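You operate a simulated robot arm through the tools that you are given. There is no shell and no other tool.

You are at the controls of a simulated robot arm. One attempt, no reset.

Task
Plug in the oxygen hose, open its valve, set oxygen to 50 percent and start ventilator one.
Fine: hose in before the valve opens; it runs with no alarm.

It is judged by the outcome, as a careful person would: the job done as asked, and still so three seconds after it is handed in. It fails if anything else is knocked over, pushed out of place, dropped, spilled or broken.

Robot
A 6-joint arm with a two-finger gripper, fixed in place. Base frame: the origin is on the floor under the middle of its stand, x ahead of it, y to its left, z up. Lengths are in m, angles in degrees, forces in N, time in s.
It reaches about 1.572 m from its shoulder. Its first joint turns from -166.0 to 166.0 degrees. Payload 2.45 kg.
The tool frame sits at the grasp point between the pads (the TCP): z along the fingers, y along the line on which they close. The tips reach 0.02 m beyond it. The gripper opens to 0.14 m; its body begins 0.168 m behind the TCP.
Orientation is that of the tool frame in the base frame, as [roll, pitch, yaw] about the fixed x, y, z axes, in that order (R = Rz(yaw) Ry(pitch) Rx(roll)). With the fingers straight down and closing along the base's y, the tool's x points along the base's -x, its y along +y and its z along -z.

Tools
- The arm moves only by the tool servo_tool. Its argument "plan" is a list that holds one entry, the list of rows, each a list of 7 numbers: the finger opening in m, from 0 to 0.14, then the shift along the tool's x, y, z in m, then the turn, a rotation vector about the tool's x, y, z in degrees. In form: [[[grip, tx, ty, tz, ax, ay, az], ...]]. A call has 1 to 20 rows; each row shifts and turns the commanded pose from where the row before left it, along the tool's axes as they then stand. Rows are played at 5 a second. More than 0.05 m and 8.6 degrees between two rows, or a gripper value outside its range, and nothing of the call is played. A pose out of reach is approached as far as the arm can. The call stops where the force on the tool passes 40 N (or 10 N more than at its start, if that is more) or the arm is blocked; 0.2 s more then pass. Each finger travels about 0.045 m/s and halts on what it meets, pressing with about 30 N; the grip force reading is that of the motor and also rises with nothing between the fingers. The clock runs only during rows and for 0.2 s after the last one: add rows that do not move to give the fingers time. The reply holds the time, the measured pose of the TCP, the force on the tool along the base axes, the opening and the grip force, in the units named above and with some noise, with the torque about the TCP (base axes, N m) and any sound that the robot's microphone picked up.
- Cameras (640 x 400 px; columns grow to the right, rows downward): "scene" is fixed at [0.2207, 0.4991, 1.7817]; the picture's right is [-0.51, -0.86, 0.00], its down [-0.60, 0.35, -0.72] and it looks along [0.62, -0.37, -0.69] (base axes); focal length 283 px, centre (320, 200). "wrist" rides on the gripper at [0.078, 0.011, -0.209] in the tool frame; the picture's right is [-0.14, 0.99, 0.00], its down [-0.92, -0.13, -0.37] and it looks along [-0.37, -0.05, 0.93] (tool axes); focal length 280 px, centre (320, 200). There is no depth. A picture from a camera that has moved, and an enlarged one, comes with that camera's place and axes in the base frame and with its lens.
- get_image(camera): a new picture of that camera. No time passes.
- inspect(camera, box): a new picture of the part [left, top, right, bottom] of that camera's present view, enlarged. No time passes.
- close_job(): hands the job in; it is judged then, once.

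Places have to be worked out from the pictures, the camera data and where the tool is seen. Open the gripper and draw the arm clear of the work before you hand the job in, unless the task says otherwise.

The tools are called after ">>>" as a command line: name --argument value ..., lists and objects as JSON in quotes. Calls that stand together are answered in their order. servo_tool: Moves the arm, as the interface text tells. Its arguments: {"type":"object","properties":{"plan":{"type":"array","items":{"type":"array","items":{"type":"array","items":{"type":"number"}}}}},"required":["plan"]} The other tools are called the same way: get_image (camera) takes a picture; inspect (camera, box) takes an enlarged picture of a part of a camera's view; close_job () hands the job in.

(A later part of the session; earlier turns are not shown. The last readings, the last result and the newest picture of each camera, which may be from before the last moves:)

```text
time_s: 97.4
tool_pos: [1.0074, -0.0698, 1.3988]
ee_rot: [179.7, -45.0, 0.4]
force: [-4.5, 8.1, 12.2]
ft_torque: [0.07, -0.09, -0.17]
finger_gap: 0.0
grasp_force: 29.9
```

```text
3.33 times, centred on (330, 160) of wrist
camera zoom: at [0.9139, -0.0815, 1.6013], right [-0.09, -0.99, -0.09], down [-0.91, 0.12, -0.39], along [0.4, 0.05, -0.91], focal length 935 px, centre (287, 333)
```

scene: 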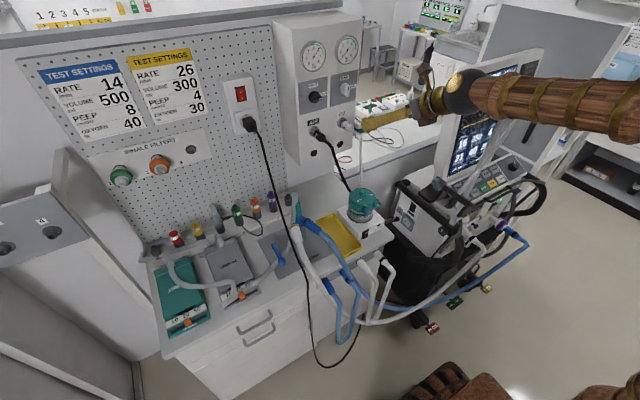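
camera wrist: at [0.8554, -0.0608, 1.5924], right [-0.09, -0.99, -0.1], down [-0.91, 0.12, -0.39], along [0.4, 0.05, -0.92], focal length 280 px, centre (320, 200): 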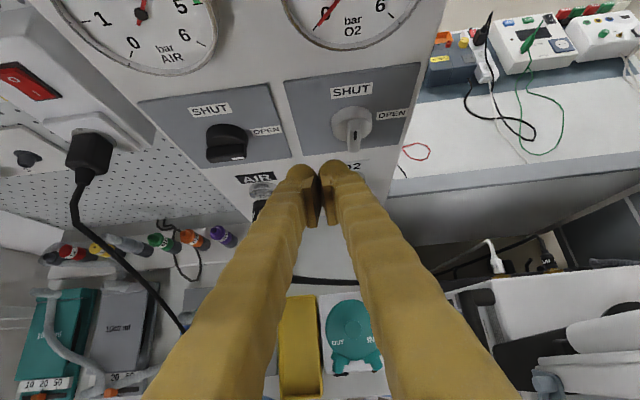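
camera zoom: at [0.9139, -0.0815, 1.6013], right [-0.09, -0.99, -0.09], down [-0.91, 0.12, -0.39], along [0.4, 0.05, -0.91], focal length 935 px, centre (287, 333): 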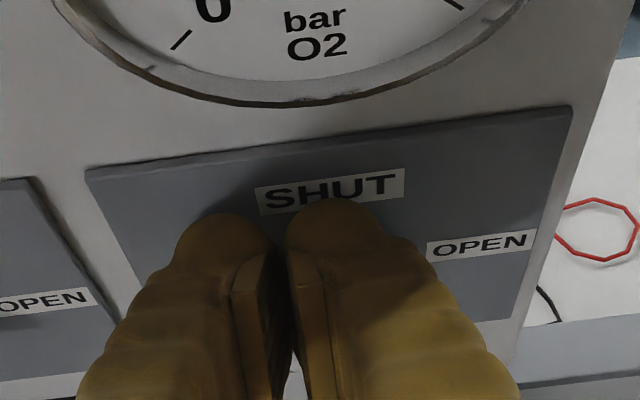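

It turns with lower force now (about 15 N, direction suggesting roughly 50°). I continue along the arc to the right and slightly down.

>>> servo_tool --plan '[[[0.0, -0.0004, 0.0037, 0.0004, 0, 0, 0], [0.0, -0.0006, 0.0037, 0.0006, 0, 0, 0], [0.0, -0.0008, 0.0035, 0.0008, 0, 0, 0], [0.0, -0.001, 0.0035, 0.001, 0, 0, 0], [0.0, 0, 0, 0, 0, 0, 0]]]'

>>> inspect --camera "scene" --box '[320, 70, 370, 110]'

>>> inspect --camera "scene" --box '[280, 20, 370, 80]'

```text
time_s: 98.3
tool_pos: [1.0063, -0.0818, 1.3981]
ee_rot: [179.8, -45.4, 0.4]
force: [-2.2, -0.1, 1.9]
ft_torque: [-0.02, 0.03, 0.05]
finger_gap: 0.0059
grasp_force: 28.9
stopped in row 4: the force on the tool passed its limit at 49 N (the readings are from after the stop); the commanded pose is now the measured one
```

```text
10.00 times, centred on (345, 90) of scene
camera zoom: at [0.2207, 0.4991, 1.7817], right [-0.51, -0.86, 0.0], down [-0.6, 0.35, -0.72], along [0.62, -0.37, -0.69], focal length 2831 px, centre (70, 1300)
```

zoom: 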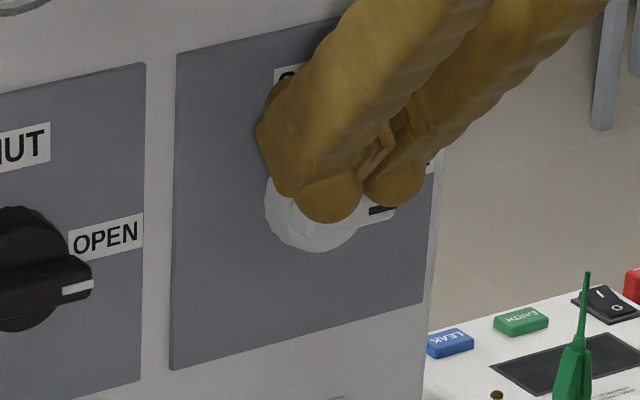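

```text
6.67 times, centred on (325, 50) of scene
camera zoom: at [0.2207, 0.4991, 1.7817], right [-0.51, -0.86, 0.0], down [-0.6, 0.35, -0.72], along [0.62, -0.37, -0.69], focal length 1887 px, centre (287, 1200)
```

zoom: 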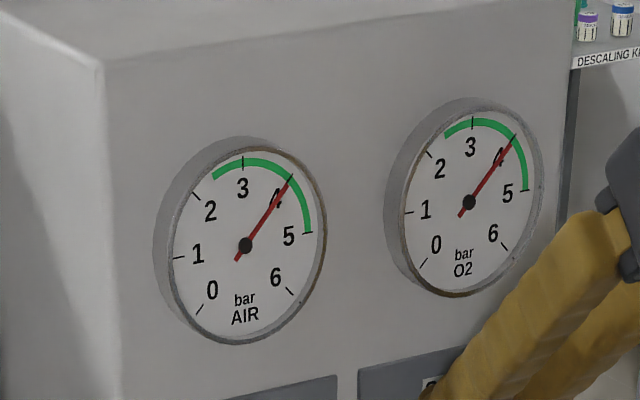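

The O2 gauge now reads 4 bar and the lever's mark points toward OPEN. I draw the fingers straight back and check the lever and plug.

>>> servo_tool --plan '[[[0.0, 0.0014, 0, -0.0014, 0, 0, 0], [0.0, -0.0177, 0, -0.0177, 0, 0, 0], [0.0, -0.0247, 0, -0.0247, 0, 0, 0], [0.0, -0.0247, 0, -0.0247, 0, 0, 0], [0.0, 0, 0, 0, 0, 0, 0]]]'

>>> get_image --camera "wrist"

>>> inspect --camera "scene" --box '[305, 70, 385, 130]'

>>> inspect --camera "scene" --box '[440, 50, 536, 110]'

```text
time_s: 99.5
tool_pos: [0.9127, -0.081, 1.3991]
ee_rot: [179.8, -45.2, 0.4]
force: [-0.5, -0.5, 0.2]
ft_torque: [0.01, 0.0, 0.02]
finger_gap: 0.0
grasp_force: 29.6
```

```text
taken
camera wrist: at [0.8187, -0.093, 1.602], right [-0.09, -0.99, -0.09], down [-0.91, 0.12, -0.39], along [0.4, 0.05, -0.91], focal length 280 px, centre (320, 200)
```

wrist: 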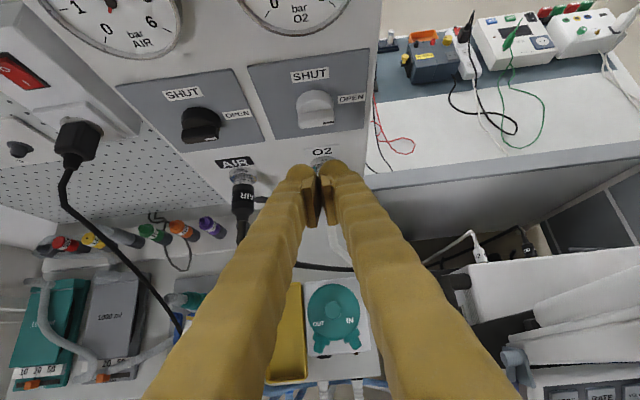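

```text
6.67 times, centred on (345, 100) of scene
camera zoom: at [0.2207, 0.4991, 1.7817], right [-0.51, -0.86, 0.0], down [-0.6, 0.35, -0.72], along [0.62, -0.37, -0.69], focal length 1887 px, centre (153, 867)
```

zoom: 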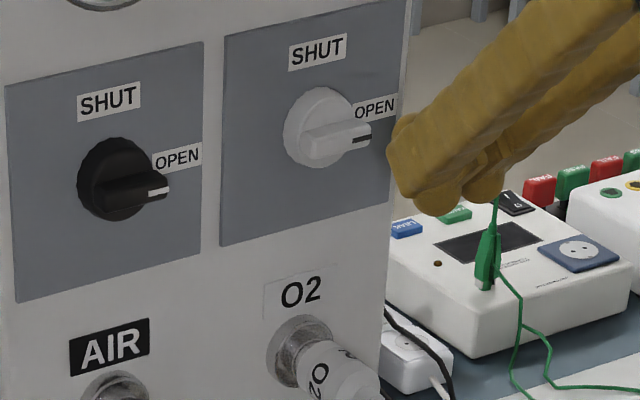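

```text
6.67 times, centred on (488, 80) of scene
camera zoom: at [0.2207, 0.4991, 1.7817], right [-0.51, -0.86, 0.0], down [-0.6, 0.35, -0.72], along [0.62, -0.37, -0.69], focal length 1887 px, centre (-800, 1000)
```

zoom: 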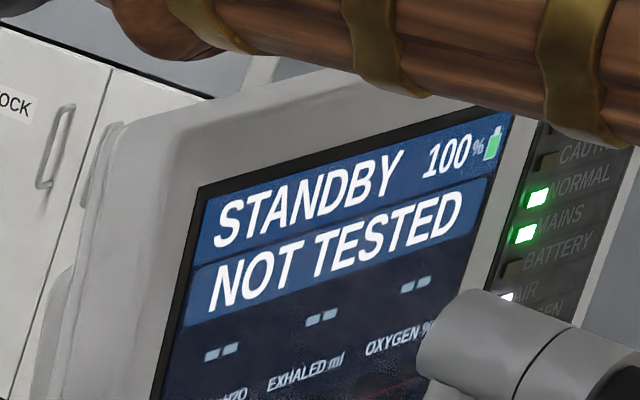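

Valve is OPEN, the gauge shows 4 bar and the plug is still in. Before the ventilator panel, I check the patient circuit and the lung connection on the bench, since it must run without alarm.

>>> inspect --camera "scene" --box '[150, 200, 330, 340]'

>>> inspect --camera "scene" --box '[250, 190, 350, 270]'

>>> inspect --camera "wrist" --box '[0, 200, 260, 400]'

>>> inspect --camera "scene" --box '[570, 20, 640, 70]'

```text
2.86 times, centred on (240, 270) of scene
camera zoom: at [0.2207, 0.4991, 1.7817], right [-0.51, -0.86, 0.0], down [-0.6, 0.35, -0.72], along [0.62, -0.37, -0.69], focal length 809 px, centre (549, 0)
```

zoom: 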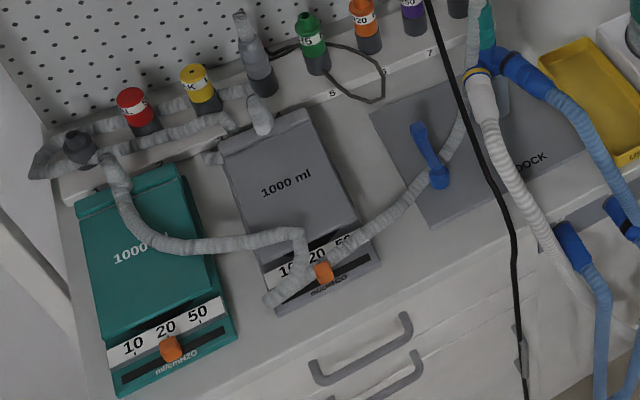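

```text
5.00 times, centred on (300, 230) of scene
camera zoom: at [0.2207, 0.4991, 1.7817], right [-0.51, -0.86, 0.0], down [-0.6, 0.35, -0.72], along [0.62, -0.37, -0.69], focal length 1415 px, centre (420, 50)
```

zoom: 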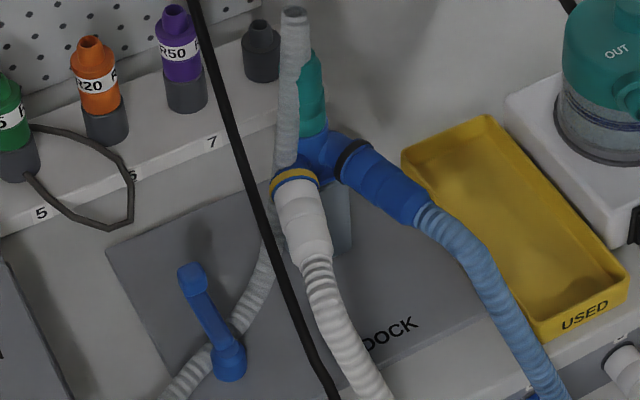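

```text
2.00 times, centred on (130, 300) of wrist
camera zoom: at [0.8187, -0.093, 1.602], right [-0.09, -0.99, -0.09], down [-0.91, 0.12, -0.39], along [0.4, 0.05, -0.91], focal length 561 px, centre (700, 0)
```

zoom: 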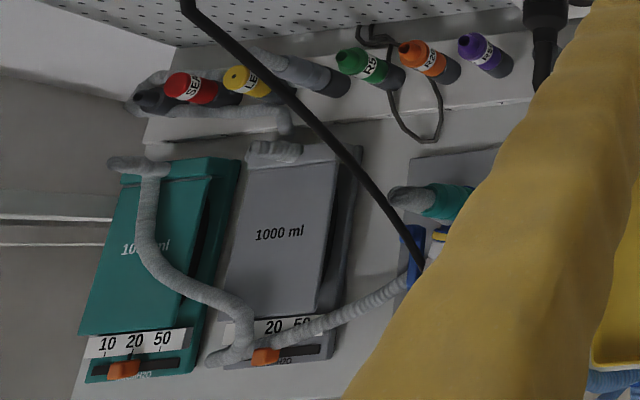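

```text
8.00 times, centred on (605, 45) of scene
camera zoom: at [0.2207, 0.4991, 1.7817], right [-0.51, -0.86, 0.0], down [-0.6, 0.35, -0.72], along [0.62, -0.37, -0.69], focal length 2265 px, centre (-1960, 1440)
```

zoom: 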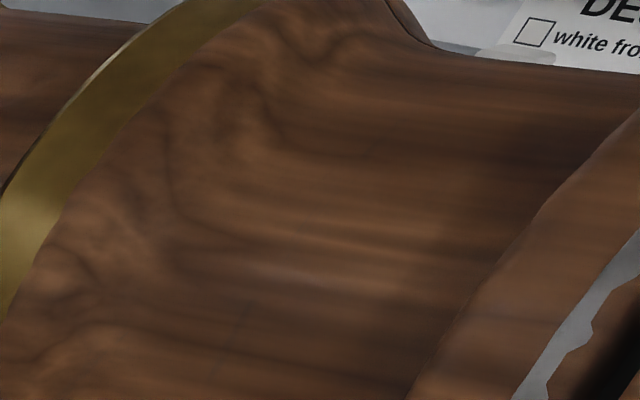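

The lung tube is connected at the Y, so the circuit looks closed. Now to the ventilator panel: the buttons lie on a plane tilted about 35°, START near (0.63, -0.533, 1.006), VOLUME near (0.667, -0.53, 1.035). I first go up and back, well over the support arm.

>>> servo_tool --plan '[[[0.0, -0.0088, 0, -0.0442, 0, 0, 0], [0.0, -0.0088, 0, -0.0442, 0, 0, 0], [0.0, -0.0088, 0, -0.0442, 0, 0, 0], [0.0, -0.0088, 0, -0.0442, 0, 0, 0], [0.0, -0.0088, 0, -0.0442, 0, 0, 0], [0.0, -0.0088, 0, -0.0442, 0, 0, 0], [0.0, -0.0088, 0, -0.0442, 0, 0, 0], [0.0, 0, 0, 0, 0, 0, 0]]]'

>>> get_image --camera "scene"

>>> get_image --camera "wrist"

```text
time_s: 101.1
tool_pos: [0.7429, -0.0997, 1.4638]
ee_rot: [-178.0, -36.1, -1.1]
force: [0.4, 0.1, -1.1]
ft_torque: [0.02, 0.0, 0.0]
finger_gap: 0.0001
grasp_force: 29.8
stopped in row 8: the arm was blocked; the commanded pose is now the measured one
```

```text
taken
```

scene: 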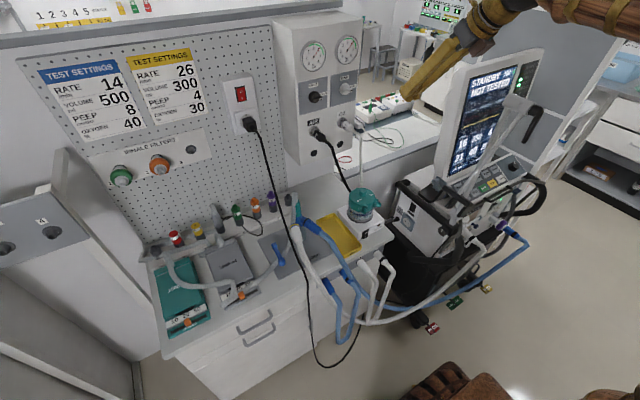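

```text
taken
camera wrist: at [0.6823, -0.1172, 1.6776], right [-0.11, -0.99, -0.11], down [-0.96, 0.13, -0.24], along [0.25, 0.08, -0.96], focal length 280 px, centre (320, 200)
```

wrist: 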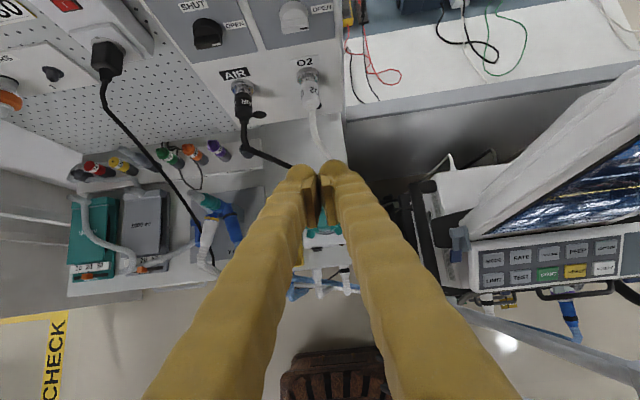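

The arm reported itself blocked at (0.743, -0.10, 1.464) with no contact force, so it's probably a wrist joint limit after crossing that singularity. I try a small upward move to see what is free.

>>> servo_tool --plan '[[[0.0, 0.0118, 0, -0.0162, 0, 0, 0], [0.0, 0.0118, 0, -0.0162, 0, 0, 0], [0.0, 0.0118, 0, -0.0162, 0, 0, 0], [0.0, 0, 0, 0, 0, 0, 0]]]'

>>> inspect --camera "scene" --box '[400, 0, 640, 120]'

```text
time_s: 102.1
tool_pos: [0.7365, -0.1002, 1.5299]
ee_rot: [-178.2, -36.6, -1.1]
force: [-0.2, -0.1, -0.1]
ft_torque: [0.02, 0.01, -0.01]
finger_gap: 0.0
grasp_force: 29.3
```

```text
2.67 times, centred on (520, 60) of scene
camera zoom: at [0.2207, 0.4991, 1.7817], right [-0.51, -0.86, 0.0], down [-0.6, 0.35, -0.72], along [0.62, -0.37, -0.69], focal length 755 px, centre (-213, 573)
```

zoom: 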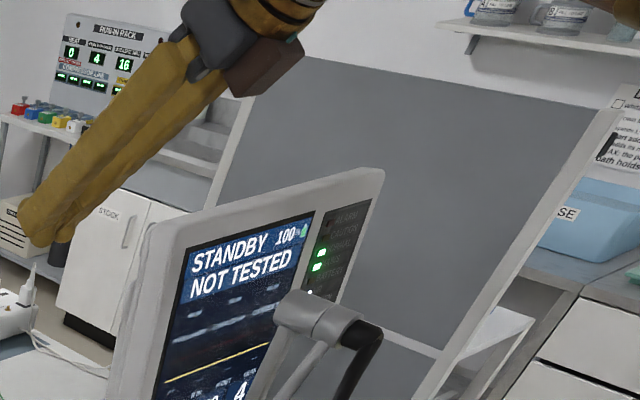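

Upward is free. I now try moving back (-x) slowly.

>>> servo_tool --plan '[[[0.0, -0.012, 0, -0.009, 0, 0, 0], [0.0, -0.016, 0, -0.012, 0, 0, 0], [0.0, -0.016, 0, -0.012, 0, 0, 0], [0.0, -0.016, 0, -0.012, 0, 0, 0], [0.0, 0, 0, 0, 0, 0, 0], [0.0, 0, 0, 0, 0, 0, 0]]]'

```text
time_s: 103.7
tool_pos: [0.7151, -0.1128, 1.4664]
ee_rot: [-176.8, -31.3, -1.8]
force: [-0.1, -0.4, -1.2]
ft_torque: [0.02, -0.03, 0.01]
finger_gap: 0.0002
grasp_force: 30.0
stopped in row 6: the arm was blocked; the commanded pose is now the measured one
```

It still won't go back at this height. To find out which joint is limiting, I test a small roll of the tool about its own axis both ways.

>>> servo_tool --plan '[[[0.0, 0, 0, 0, 0, 0, -6], [0.0, 0, 0, 0, 0, 0, -6], [0.0, 0, 0, 0, 0, 0, 0]]]'

```text
time_s: 104.5
tool_pos: [0.7146, -0.1112, 1.4666]
ee_rot: [175.8, -31.3, 12.4]
force: [-0.3, 0.1, 0.5]
ft_torque: [-0.01, -0.02, -0.01]
finger_gap: 0.0
grasp_force: 29.4
```

That works. Now the other way.

>>> servo_tool --plan '[[[0.0, 0, 0, 0, 0, 0, 6], [0.0, 0, 0, 0, 0, 0, 6], [0.0, 0, 0, 0, 0, 0, 6], [0.0, 0, 0, 0, 0, 0, 6], [0.0, 0, 0, 0, 0, 0, 0]]]'

```text
time_s: 105.7
tool_pos: [0.7096, -0.1355, 1.4585]
ee_rot: [-169.0, -30.4, -14.5]
force: [0.0, 0.4, 1.4]
ft_torque: [-0.03, 0.01, 0.01]
finger_gap: 0.0
grasp_force: 29.7
out of reach, approached as far as the arm can: row 4
```

So the sixth joint is near its limit in this flipped pose; turning the other way (positive yaw) gives room. I roll back to about +15° yaw and retry moving back and up.

>>> servo_tool --plan '[[[0.0, 0, 0, 0, 0, 0, -7], [0.0, 0, 0, 0, 0, 0, -7], [0.0, 0, 0, 0, 0, 0, -7], [0.0, 0, 0, 0, 0, 0, -7], [0.0, 0.01, 0, -0.017, 0, 0, 0], [0.0, 0.01, 0, -0.017, 0, 0, 0], [0.0, 0.01, 0, -0.017, 0, 0, 0], [0.0, 0, 0, 0, 0, 0, 0], [0.0, 0, 0, 0, 0, 0, 0]]]'

>>> servo_tool --plan '[[[0.0, -0.01, 0, -0.006, 0, 0, 0], [0.0, -0.017, 0, -0.01, 0, 0, 0], [0.0, -0.017, 0, -0.01, 0, 0, 0], [0.0, 0, 0, 0, 0, 0, 0], [0.0, 0, 0, 0, 0, 0, 0]]]'

>>> get_image --camera "scene"

```text
time_s: 107.7
tool_pos: [0.7019, -0.1295, 1.5235]
ee_rot: [173.2, -31.2, 17.0]
force: [-0.4, -0.3, 0.0]
ft_torque: [-0.01, -0.01, 0.02]
finger_gap: 0.0
grasp_force: 29.3
```

```text
time_s: 109.1
tool_pos: [0.6832, -0.1512, 1.4871]
ee_rot: [175.5, -28.4, 15.8]
force: [1.0, -0.6, -0.4]
ft_torque: [0.03, 0.05, 0.03]
finger_gap: 0.0
grasp_force: 29.3
stopped in row 5: the arm was blocked; the commanded pose is now the measured one
```

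```text
taken
```

scene: 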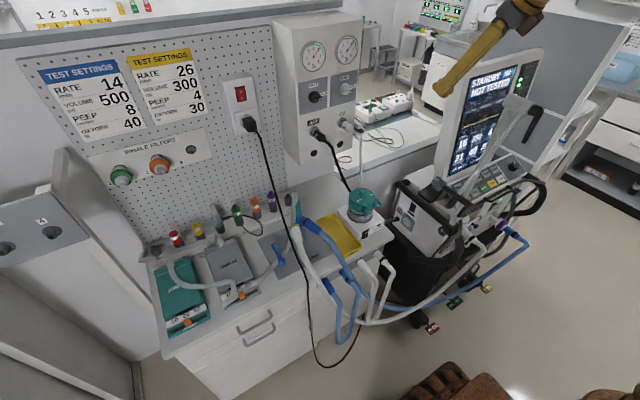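

Each time the arm behaves as if the shoulder can't lean further back, so I should stay farther forward: rise first, then swing to the right over the support arm at a safe height. I go up 12 cm.

>>> servo_tool --plan '[[[0.0, 0.0114, 0, -0.0211, 0, 0, 0], [0.0, 0.0114, 0, -0.0211, 0, 0, 0], [0.0, 0.0114, 0, -0.0211, 0, 0, 0], [0.0, 0.0114, 0, -0.0211, 0, 0, 0], [0.0, 0.0114, 0, -0.0211, 0, 0, 0], [0.0, 0, 0, 0, 0, 0, 0], [0.0, 0, 0, 0, 0, 0, 0]]]'

>>> get_image --camera "wrist"

```text
time_s: 110.7
tool_pos: [0.6766, -0.1433, 1.6086]
ee_rot: [175.2, -28.8, 16.1]
force: [0.5, -1.4, -0.1]
ft_torque: [0.02, -0.03, 0.02]
finger_gap: 0.0
grasp_force: 29.4
```

```text
taken
camera wrist: at [0.6437, -0.1458, 1.83], right [0.12, -0.99, 0.01], down [-0.98, -0.12, -0.13], along [0.13, 0.01, -0.99], focal length 280 px, centre (320, 200)
```

wrist: 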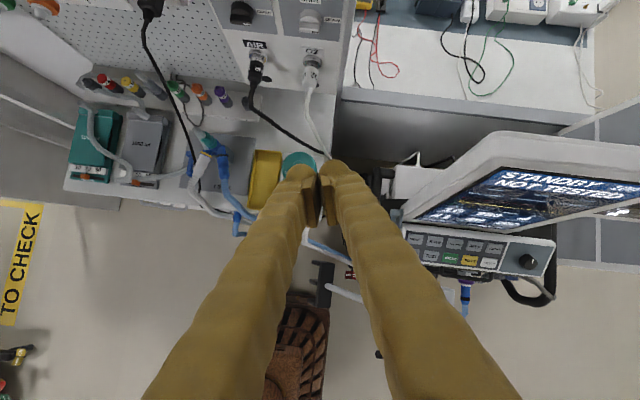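

At 1.61 m high now. I level the orientation (yaw 0, tilt 35°) and swing right over the support arm toward the ventilator panel.

>>> servo_tool --plan '[[[0.0, 0, 0.02, 0, -1.45, 3.1, 7.0], [0.0, 0, 0.02, 0, -1.45, 3.1, 7.0], [0.0, 0, 0.035, 0, 0, 0, 0], [0.0, 0, 0.035, 0, 0, 0, 0], [0.0, 0, 0.035, 0, 0, 0, 0], [0.0, 0, 0.035, 0, 0, 0, 0], [0.0, 0, 0.035, 0, 0, 0, 0], [0.0, 0, 0.035, 0, 0, 0, 0], [0.0, 0, 0, 0, 0, 0, 0], [0.0, 0, 0, 0, 0, 0, 0]]]'

>>> get_image --camera "wrist"

>>> get_image --camera "scene"

```text
time_s: 112.9
tool_pos: [0.6864, -0.3912, 1.6096]
ee_rot: [-179.0, -35.5, -0.1]
force: [0.2, 0.5, 0.0]
ft_torque: [-0.04, -0.01, 0.01]
finger_gap: 0.0
grasp_force: 29.6
```

```text
taken
camera wrist: at [0.628, -0.4065, 1.8244], right [-0.11, -0.99, -0.09], down [-0.96, 0.13, -0.23], along [0.24, 0.07, -0.97], focal length 280 px, centre (320, 200)
```

wrist: 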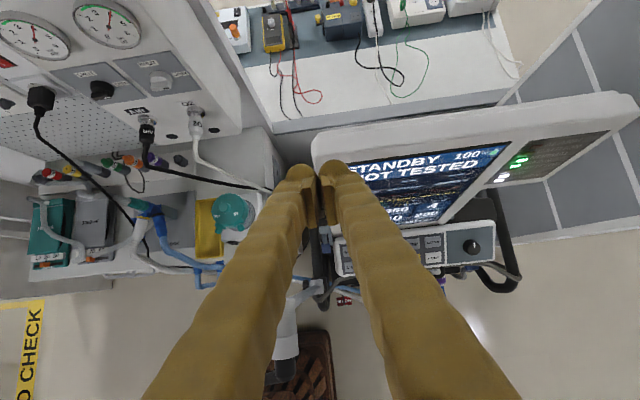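

```text
taken
```

scene: 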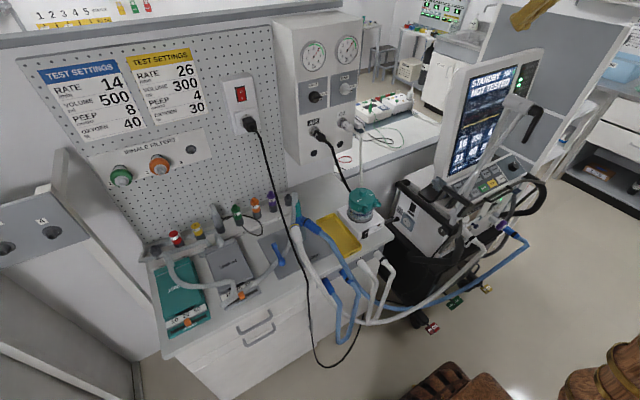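

Clear of the support arm. I continue right and then lower toward the panel to read it closely.

>>> servo_tool --plan '[[[0.0, 0, 0.035, 0, 0, 0, 0], [0.0, 0, 0.035, 0, 0, 0, 0], [0.0, 0, 0.035, 0, 0, 0, 0], [0.0, 0, 0.035, 0, 0, 0, 0], [0.0, 0, 0.035, 0, 0, 0, 0], [0.0, 0, 0.034, 0, 0, 0, 0], [0.0, -0.0293, 0, 0.0221, 0, 0, 0], [0.0, -0.0293, 0, 0.0221, 0, 0, 0], [0.0, -0.0293, 0, 0.0221, 0, 0, 0], [0.0, -0.0293, 0, 0.0221, 0, 0, 0], [0.0, -0.0293, 0, 0.0221, 0, 0, 0], [0.0, -0.0293, 0, 0.0221, 0, 0, 0], [0.0, 0, 0, 0, 0, 0, 0]]]'

>>> get_image --camera "wrist"

>>> inspect --camera "wrist" --box '[180, 40, 460, 240]'

>>> get_image --camera "scene"

```text
time_s: 115.7
tool_pos: [0.6236, -0.5978, 1.394]
ee_rot: [-179.0, -35.5, -0.2]
force: [0.4, -0.4, 0.0]
ft_torque: [-0.01, -0.02, 0.01]
finger_gap: 0.0
grasp_force: 29.3
```

```text
taken
camera wrist: at [0.5647, -0.6132, 1.6097], right [-0.11, -0.99, -0.09], down [-0.96, 0.13, -0.23], along [0.24, 0.07, -0.97], focal length 280 px, centre (320, 200)
```

wrist: 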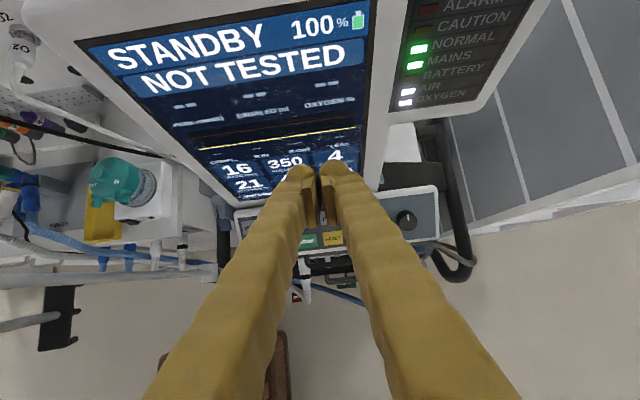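

```text
2.00 times, centred on (320, 140) of wrist
camera zoom: at [0.5647, -0.6132, 1.6097], right [-0.11, -0.99, -0.09], down [-0.96, 0.13, -0.23], along [0.24, 0.07, -0.97], focal length 561 px, centre (320, 320)
```

zoom: 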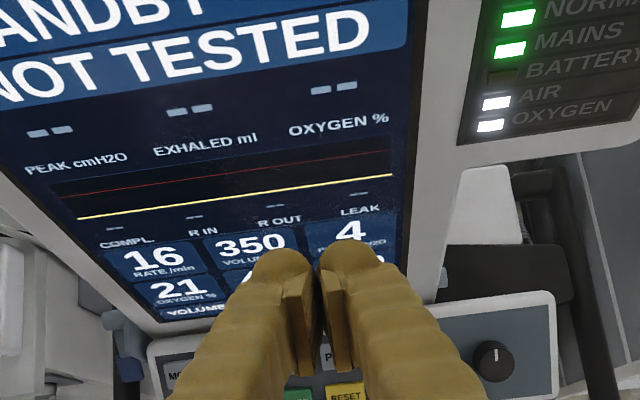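

```text
taken
```

scene: 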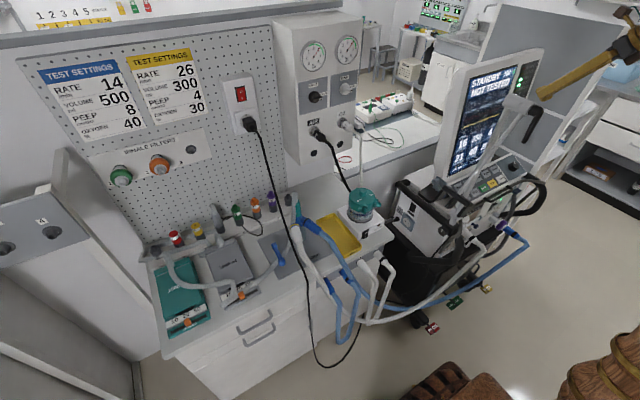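

The OXYGEN supply light is now lit and the screen reads STANDBY / NOT TESTED. I descend to about 5 cm above the OXYGEN button (estimated at (0.667, -0.646, 1.035)) and look.

>>> servo_tool --plan '[[[0.0, -0.0216, 0.0061, 0.0309, 0, 0, 0], [0.0, -0.0216, 0.0061, 0.0309, 0, 0, 0], [0.0, -0.0216, 0.0061, 0.0309, 0, 0, 0], [0.0, -0.0216, 0.0061, 0.0309, 0, 0, 0], [0.0, -0.0216, 0.0061, 0.0309, 0, 0, 0], [0.0, -0.0216, 0.0061, 0.0309, 0, 0, 0], [0.0, -0.0216, 0.0061, 0.0309, 0, 0, 0], [0.0, -0.0216, 0.006, 0.0309, 0, 0, 0], [0.0, 0, 0, 0, 0, 0, 0]]]'

>>> get_image --camera "wrist"

>>> inspect --camera "scene" --box '[440, 130, 560, 220]'

```text
time_s: 117.7
tool_pos: [0.6243, -0.6424, 1.0926]
ee_rot: [-179.1, -35.4, -0.1]
force: [-0.4, -0.8, -0.4]
ft_torque: [-0.01, 0.02, -0.01]
finger_gap: 0.0
grasp_force: 29.7
```

```text
taken
camera wrist: at [0.566, -0.658, 1.308], right [-0.11, -0.99, -0.09], down [-0.96, 0.13, -0.23], along [0.24, 0.07, -0.97], focal length 280 px, centre (320, 200)
```

wrist: 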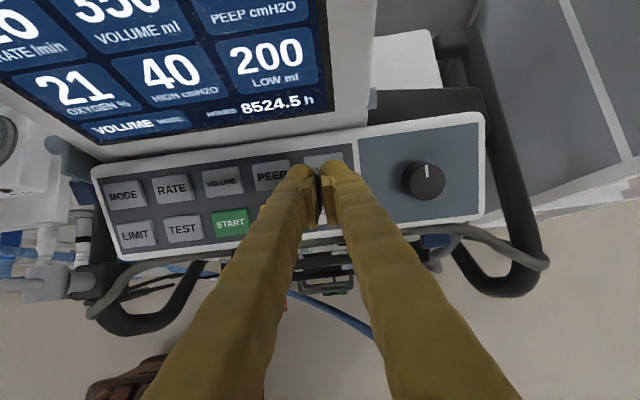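

```text
4.44 times, centred on (500, 175) of scene
camera zoom: at [0.2207, 0.4991, 1.7817], right [-0.51, -0.86, 0.0], down [-0.6, 0.35, -0.72], along [0.62, -0.37, -0.69], focal length 1258 px, centre (-480, 311)
```

zoom: 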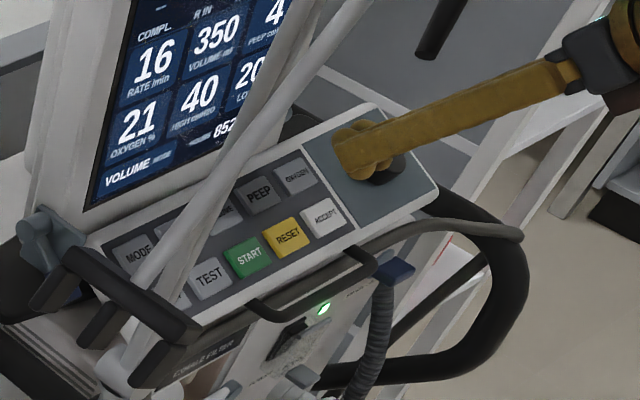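

My tool axis points right at the OXYGEN button (computed (0.665, -0.642, 1.036)). I go down 4.2 cm and then press in small steps, watching the force.

>>> servo_tool --plan '[[[0.0, 0, 0, 0.015, 0, 0, 0], [0.0, 0, 0, 0.015, 0, 0, 0], [0.0, 0, 0, 0.012, 0, 0, 0], [0.0, 0, 0, 0.003, 0, 0, 0], [0.0, 0, 0, 0.003, 0, 0, 0], [0.0, 0, 0, 0, 0, 0, 0]]]'

>>> get_image --camera "wrist"

>>> inspect --camera "scene" --box '[430, 60, 550, 190]'

```text
time_s: 119.1
tool_pos: [0.6532, -0.6422, 1.0554]
ee_rot: [-179.0, -35.6, -0.2]
force: [0.2, 0.8, -0.4]
ft_torque: [-0.01, 0.01, 0.01]
finger_gap: 0.0002
grasp_force: 29.5
```

```text
taken
camera wrist: at [0.5946, -0.6569, 1.2698], right [-0.11, -0.99, -0.09], down [-0.96, 0.13, -0.23], along [0.24, 0.07, -0.97], focal length 280 px, centre (320, 200)
```

wrist: 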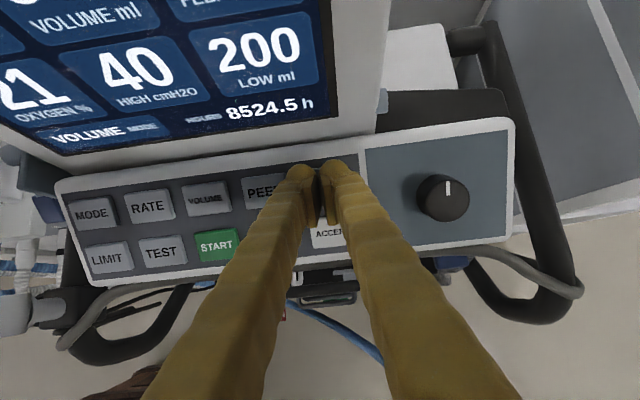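

```text
3.08 times, centred on (490, 125) of scene
camera zoom: at [0.2207, 0.4991, 1.7817], right [-0.51, -0.86, 0.0], down [-0.6, 0.35, -0.72], along [0.62, -0.37, -0.69], focal length 871 px, centre (-203, 431)
```

zoom: 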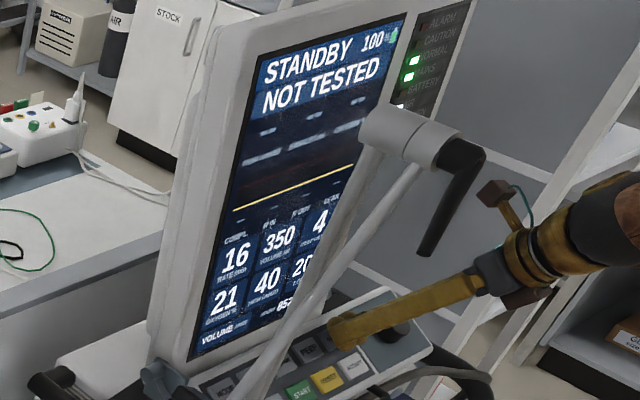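

No contact yet. I continue pressing in 2–3 mm steps.

>>> servo_tool --plan '[[[0.0, 0, 0, 0.003, 0, 0, 0], [0.0, 0, 0, 0.003, 0, 0, 0], [0.0, 0, 0, 0.003, 0, 0, 0], [0.0, 0, 0, 0, 0, 0, 0]]]'

>>> inspect --camera "scene" --box '[430, 60, 550, 190]'

>>> inspect --camera "wrist" --box '[260, 120, 400, 250]'

```text
time_s: 120.1
tool_pos: [0.6587, -0.6419, 1.0479]
ee_rot: [-179.0, -35.5, -0.3]
force: [0.5, -1.1, -0.1]
ft_torque: [-0.01, 0.02, 0.02]
finger_gap: 0.0
grasp_force: 29.8
```

```text
3.08 times, centred on (490, 125) of scene
camera zoom: at [0.2207, 0.4991, 1.7817], right [-0.51, -0.86, 0.0], down [-0.6, 0.35, -0.72], along [0.62, -0.37, -0.69], focal length 871 px, centre (-203, 431)
```

zoom: 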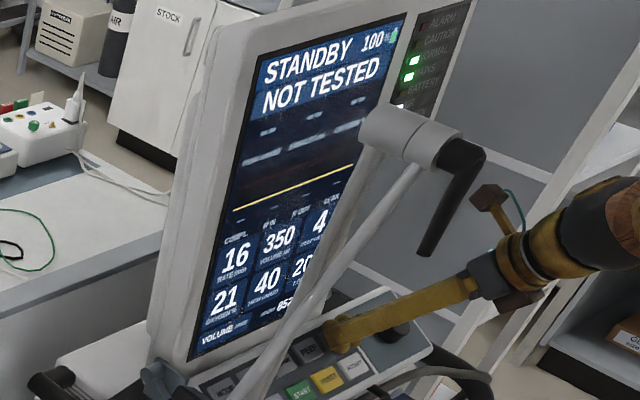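

```text
3.08 times, centred on (330, 185) of wrist
camera zoom: at [0.5991, -0.6569, 1.2623], right [-0.11, -0.99, -0.09], down [-0.96, 0.13, -0.23], along [0.24, 0.07, -0.97], focal length 863 px, centre (289, 246)
```

zoom: 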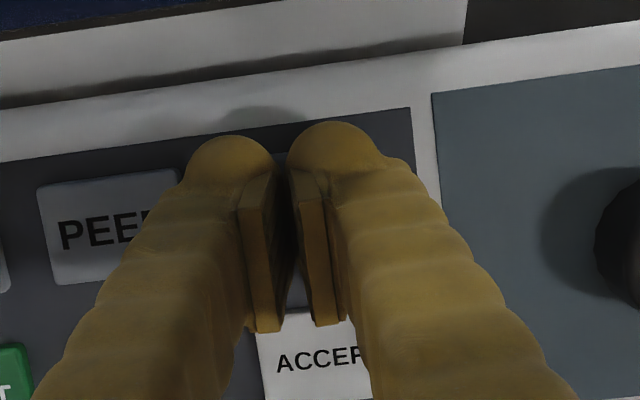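

Still a few mm short of contact (the shadow gap is closing). I continue.

>>> servo_tool --plan '[[[0.0, 0, 0.003, 0.003, 0, 0, 0], [0.0, 0, 0, 0.003, 0, 0, 0], [0.0, 0, 0, 0.003, 0, 0, 0], [0.0, 0, 0, 0, 0, 0, 0]]]'

>>> inspect --camera "scene" --box '[430, 60, 550, 190]'

```text
time_s: 121.1
tool_pos: [0.6631, -0.6455, 1.0415]
ee_rot: [-179.2, -35.6, -0.2]
force: [-13.5, 2.9, 29.6]
ft_torque: [-0.13, 0.28, 0.07]
finger_gap: 0.0058
grasp_force: 29.1
heard: click
```

```text
3.08 times, centred on (490, 125) of scene
camera zoom: at [0.2207, 0.4991, 1.7817], right [-0.51, -0.86, 0.0], down [-0.6, 0.35, -0.72], along [0.62, -0.37, -0.69], focal length 871 px, centre (-203, 431)
```

zoom: 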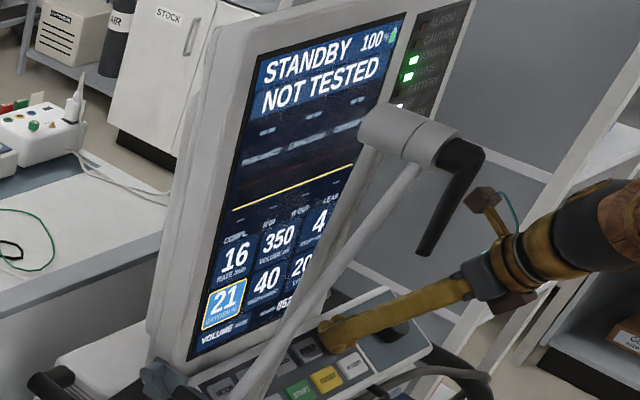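

A click was heard and the oxygen field on the screen is now selected (21 outlined). I lift off 6 cm, move over to the knob and open the fingers.

>>> servo_tool --plan '[[[0.0, 0, 0, -0.02, 0, 0, 0], [0.0, 0, 0, -0.03, 0, 0, 0], [0.0, 0, 0, -0.03, 0, 0, 0], [0.02, 0, 0.04, 0, 0, 0, 0], [0.04, 0, 0.04, 0, 0, 0, 0], [0.06, 0, 0.032, 0, 0, 0, 0], [0.07, 0, 0, 0, 0, 0, 0], [0.07, 0, 0, 0, 0, 0, 0]]]'

>>> get_image --camera "wrist"

>>> inspect --camera "scene" --box '[430, 60, 550, 190]'

```text
time_s: 122.9
tool_pos: [0.6166, -0.7589, 1.1047]
ee_rot: [-179.1, -35.5, -0.2]
force: [0.3, 0.3, -0.5]
ft_torque: [0.01, -0.03, -0.02]
finger_gap: 0.0697
grasp_force: 0.0
```

```text
taken
camera wrist: at [0.5588, -0.7733, 1.3192], right [-0.11, -0.99, -0.09], down [-0.96, 0.13, -0.23], along [0.24, 0.07, -0.97], focal length 280 px, centre (320, 200)
```

wrist: 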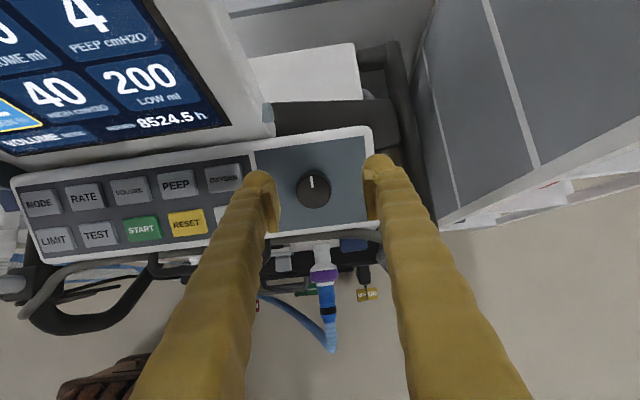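

```text
3.08 times, centred on (490, 125) of scene
camera zoom: at [0.2207, 0.4991, 1.7817], right [-0.51, -0.86, 0.0], down [-0.6, 0.35, -0.72], along [0.62, -0.37, -0.69], focal length 871 px, centre (-203, 431)
```

zoom: 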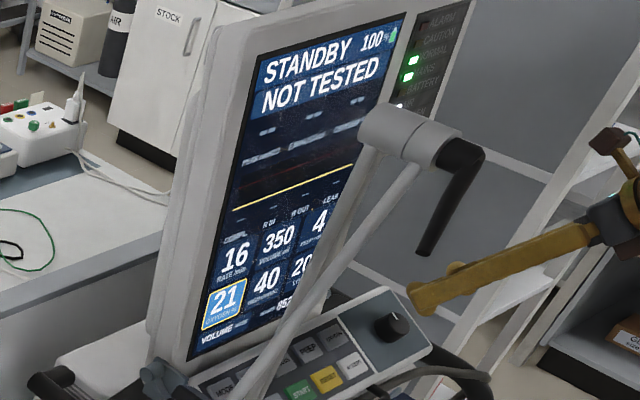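

The knob is about 36 mm wide, centred roughly 19 mm down-slope and 10 mm left of my tool axis. I shift over it and lower the open fingers around it, stopping about 5 mm above the panel.

>>> servo_tool --plan '[[[0.065, -0.0095, -0.005, 0, 0, 0, 0], [0.062, -0.0095, -0.005, 0, 0, 0, 0], [0.06, 0, 0, 0.025, 0, 0, 0], [0.06, 0, 0, 0.025, 0, 0, 0], [0.06, 0, 0, 0, 0, 0, 0]]]'

>>> get_image --camera "wrist"

```text
time_s: 124.1
tool_pos: [0.631, -0.7477, 1.051]
ee_rot: [-178.9, -35.5, -0.2]
force: [0.6, -0.2, 1.0]
ft_torque: [-0.02, 0.0, 0.0]
finger_gap: 0.0601
grasp_force: 0.0
```

```text
taken
camera wrist: at [0.5732, -0.7627, 1.2665], right [-0.11, -0.99, -0.09], down [-0.96, 0.13, -0.23], along [0.24, 0.07, -0.97], focal length 280 px, centre (320, 200)
```

wrist: 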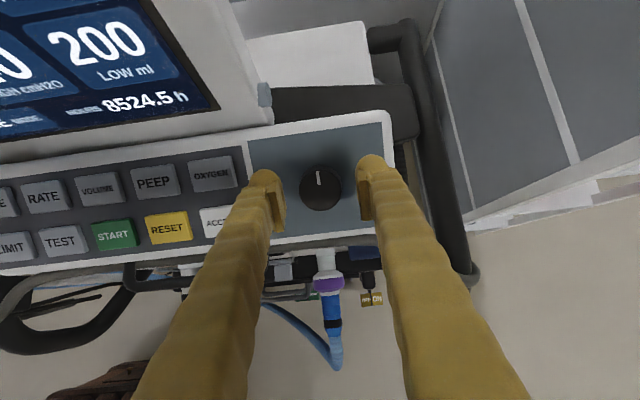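

The knob is centred between the fingers. I lower 2 cm more, grip it, and turn it 25° clockwise to see how the value responds.

>>> servo_tool --plan '[[[0.06, 0, 0, 0.01, 0, 0, 0], [0.06, 0, 0, 0.01, 0, 0, 0], [0.05, 0, 0, 0.002, 0, 0, 0], [0.035, 0, 0, 0, 0, 0, 0], [0.025, 0, 0, 0, 0, 0, 0], [0.025, 0, 0, 0, 0, 0, 0]]]'

>>> get_image --camera "wrist"

```text
time_s: 125.5
tool_pos: [0.6423, -0.7463, 1.0326]
ee_rot: [-178.9, -35.5, -0.1]
force: [-1.6, -6.4, 1.0]
ft_torque: [-0.14, -0.04, -0.03]
finger_gap: 0.0377
grasp_force: 29.6
```

```text
taken
camera wrist: at [0.5857, -0.7619, 1.2484], right [-0.11, -0.99, -0.09], down [-0.96, 0.13, -0.23], along [0.24, 0.07, -0.97], focal length 280 px, centre (320, 200)
```

wrist: 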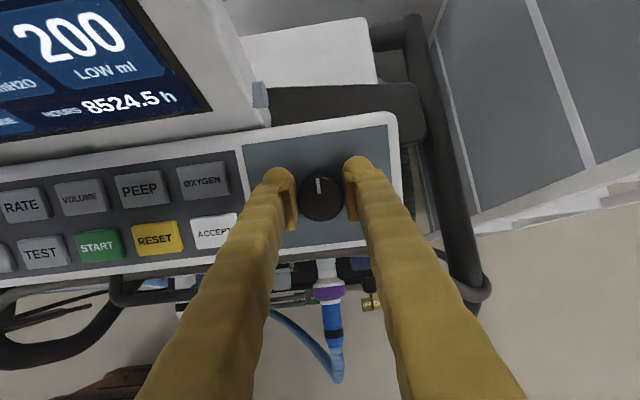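

Gripped (38 mm). I turn it clockwise by 24°.

>>> servo_tool --plan '[[[0.025, 0, 0, 0, 0, 0, 6], [0.025, 0, 0, 0, 0, 0, 6], [0.025, 0, 0, 0, 0, 0, 6], [0.025, 0, 0, 0, 0, 0, 6], [0.025, 0, 0, 0, 0, 0, 0]]]'

>>> inspect --camera "scene" --box '[430, 60, 550, 190]'

>>> inspect --camera "wrist" --box '[250, 130, 410, 250]'

```text
time_s: 126.7
tool_pos: [0.6427, -0.7475, 1.0344]
ee_rot: [-163.0, -31.7, -28.9]
force: [-14.7, -35.4, 0.6]
ft_torque: [-0.59, 0.29, -0.14]
finger_gap: 0.0381
grasp_force: 29.9
```

```text
3.08 times, centred on (490, 125) of scene
camera zoom: at [0.2207, 0.4991, 1.7817], right [-0.51, -0.86, 0.0], down [-0.6, 0.35, -0.72], along [0.62, -0.37, -0.69], focal length 871 px, centre (-203, 431)
```

zoom: 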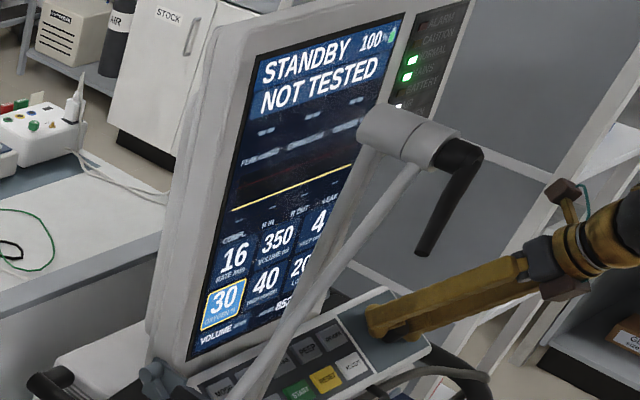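

```text
3.33 times, centred on (330, 190) of wrist
camera zoom: at [0.5761, -0.7932, 1.2419], right [-0.43, -0.85, -0.32], down [-0.86, 0.49, -0.15], along [0.28, 0.21, -0.94], focal length 935 px, centre (287, 233)
```

zoom: 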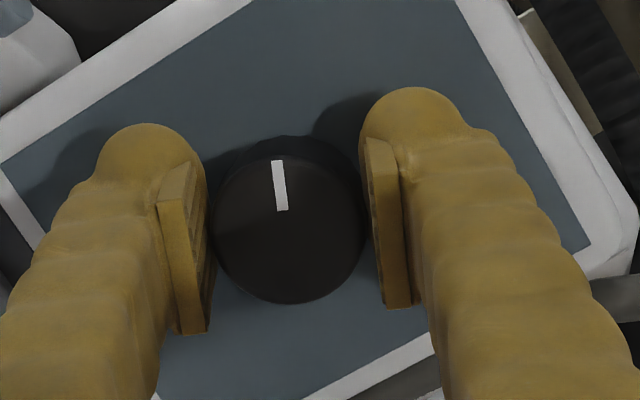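

24° gave +9 (21→30), so 20 more needs about 53°. There is a 37 N side load because I'm slightly off-centre, and joint 6 would near its limit, so I shift 2 mm, open, wind back 80° and regrip.

>>> servo_tool --plan '[[[0.025, 0, 0.001, 0, 0, 0, 0], [0.025, 0, 0.001, 0, 0, 0, 0], [0.04, 0, 0, 0, 0, 0, 0], [0.055, 0, 0, 0, 0, 0, 0], [0.055, 0, 0, 0, 0, 0, 0]]]'

>>> inspect --camera "wrist" --box '[250, 130, 410, 250]'

>>> inspect --camera "scene" --box '[430, 60, 550, 190]'

```text
time_s: 127.9
tool_pos: [0.6427, -0.7479, 1.0339]
ee_rot: [-163.0, -31.7, -28.9]
force: [-0.6, -0.5, 0.2]
ft_torque: [0.01, 0.01, -0.01]
finger_gap: 0.0549
grasp_force: 0.0
```

```text
3.33 times, centred on (330, 190) of wrist
camera zoom: at [0.5761, -0.7945, 1.2415], right [-0.42, -0.85, -0.32], down [-0.86, 0.49, -0.15], along [0.28, 0.21, -0.94], focal length 935 px, centre (287, 233)
```

zoom: 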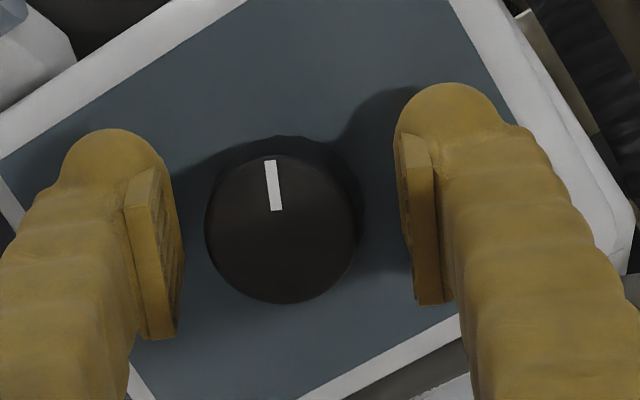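

```text
3.08 times, centred on (490, 125) of scene
camera zoom: at [0.2207, 0.4991, 1.7817], right [-0.51, -0.86, 0.0], down [-0.6, 0.35, -0.72], along [0.62, -0.37, -0.69], focal length 871 px, centre (-203, 431)
```

zoom: 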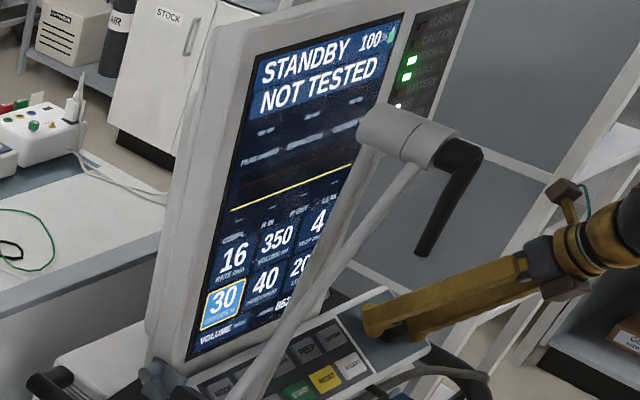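

The value holds at 30. The knob axis is about 3 mm down-slope of my turning axis; I correct that, wind the open fingers back 80° and check the centring.

>>> servo_tool --plan '[[[0.055, -0.003, -0.0016, 0, 0, 0, 0], [0.055, 0, 0, 0, 0, 0, -8], [0.055, 0, 0, 0, 0, 0, -8], [0.055, 0, 0, 0, 0, 0, -8], [0.055, 0, 0, 0, 0, 0, -8], [0.055, 0, 0, 0, 0, 0, -8], [0.055, 0, 0, 0, 0, 0, -8], [0.055, 0, 0, 0, 0, 0, -8], [0.055, 0, 0, 0, 0, 0, -8], [0.055, 0, 0, 0, 0, 0, -8], [0.055, 0, 0, 0, 0, 0, -8], [0.055, 0, 0, 0, 0, 0, 0]]]'

>>> get_image --camera "wrist"

>>> inspect --camera "wrist" --box '[250, 130, 410, 250]'

```text
time_s: 130.5
tool_pos: [0.6401, -0.7469, 1.0328]
ee_rot: [149.7, -19.6, 61.5]
force: [-2.3, 1.7, 5.9]
ft_torque: [0.08, 0.23, 0.04]
finger_gap: 0.0549
grasp_force: 0.1
```

```text
taken
camera wrist: at [0.5617, -0.6913, 1.2336], right [0.61, -0.67, 0.42], down [-0.71, -0.7, -0.07], along [0.34, -0.26, -0.9], focal length 280 px, centre (320, 200)
```

wrist: 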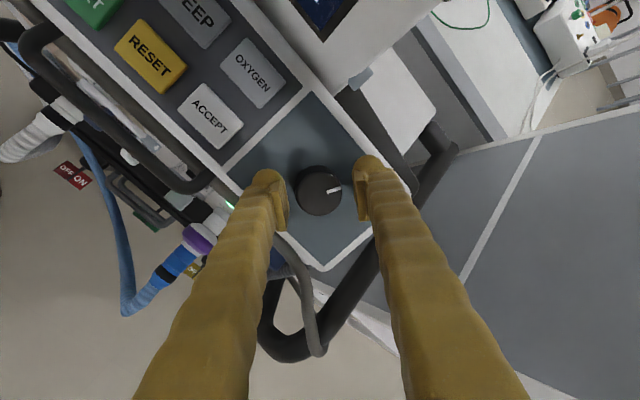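

```text
3.33 times, centred on (330, 190) of wrist
camera zoom: at [0.5617, -0.6913, 1.2336], right [0.61, -0.67, 0.42], down [-0.71, -0.7, -0.07], along [0.34, -0.26, -0.9], focal length 935 px, centre (287, 233)
```

zoom: 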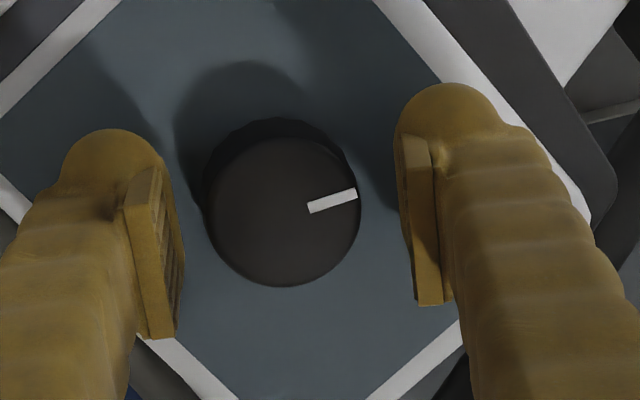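

Well centred now (within ~1 mm), with a light touch on the panel. I raise 2 mm, grip, and turn 40° clockwise.

>>> servo_tool --plan '[[[0.055, 0, 0, -0.002, 0, 0, 0], [0.04, 0, 0, 0, 0, 0, 0], [0.025, 0, 0, 0, 0, 0, 0], [0.025, 0, 0, 0, 0, 0, 0], [0.025, 0, 0, 0, 0, 0, 8], [0.025, 0, 0, 0, 0, 0, 8], [0.025, 0, 0, 0, 0, 0, 8], [0.025, 0, 0, 0, 0, 0, 8], [0.025, 0, 0, 0, 0, 0, 8], [0.025, 0, 0, 0, 0, 0, 0]]]'

>>> inspect --camera "scene" --box '[430, 60, 550, 190]'

>>> inspect --camera "wrist" --box '[250, 130, 410, 250]'

```text
time_s: 132.7
tool_pos: [0.6393, -0.7465, 1.0346]
ee_rot: [169.8, -34.4, 19.2]
force: [2.6, 3.4, 0.1]
ft_torque: [0.13, -0.05, 0.07]
finger_gap: 0.0367
grasp_force: 29.9
```

```text
3.08 times, centred on (490, 125) of scene
camera zoom: at [0.2207, 0.4991, 1.7817], right [-0.51, -0.86, 0.0], down [-0.6, 0.35, -0.72], along [0.62, -0.37, -0.69], focal length 871 px, centre (-203, 431)
```

zoom: 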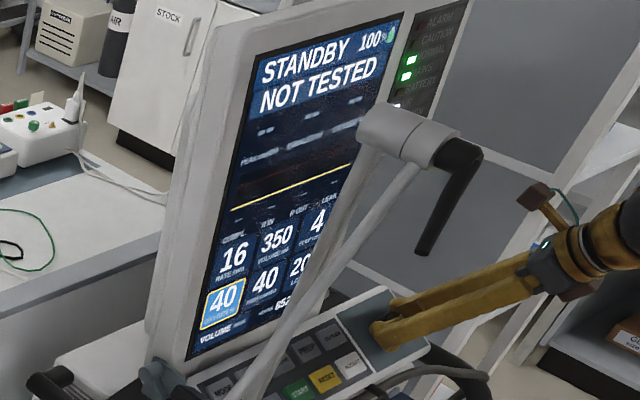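

```text
3.33 times, centred on (330, 190) of wrist
camera zoom: at [0.5814, -0.7391, 1.2493], right [0.12, -0.99, 0.07], down [-0.96, -0.13, -0.24], along [0.24, -0.04, -0.97], focal length 935 px, centre (287, 233)
```

zoom: 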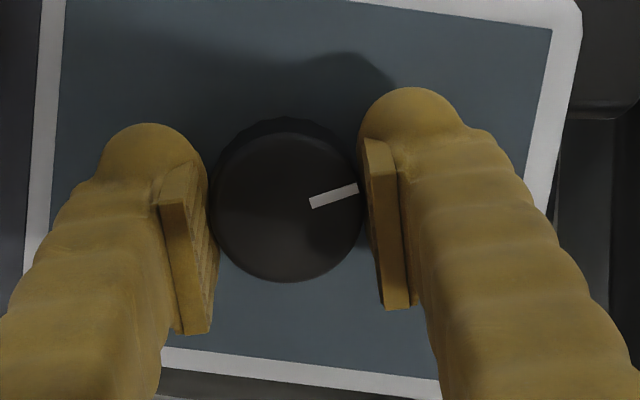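

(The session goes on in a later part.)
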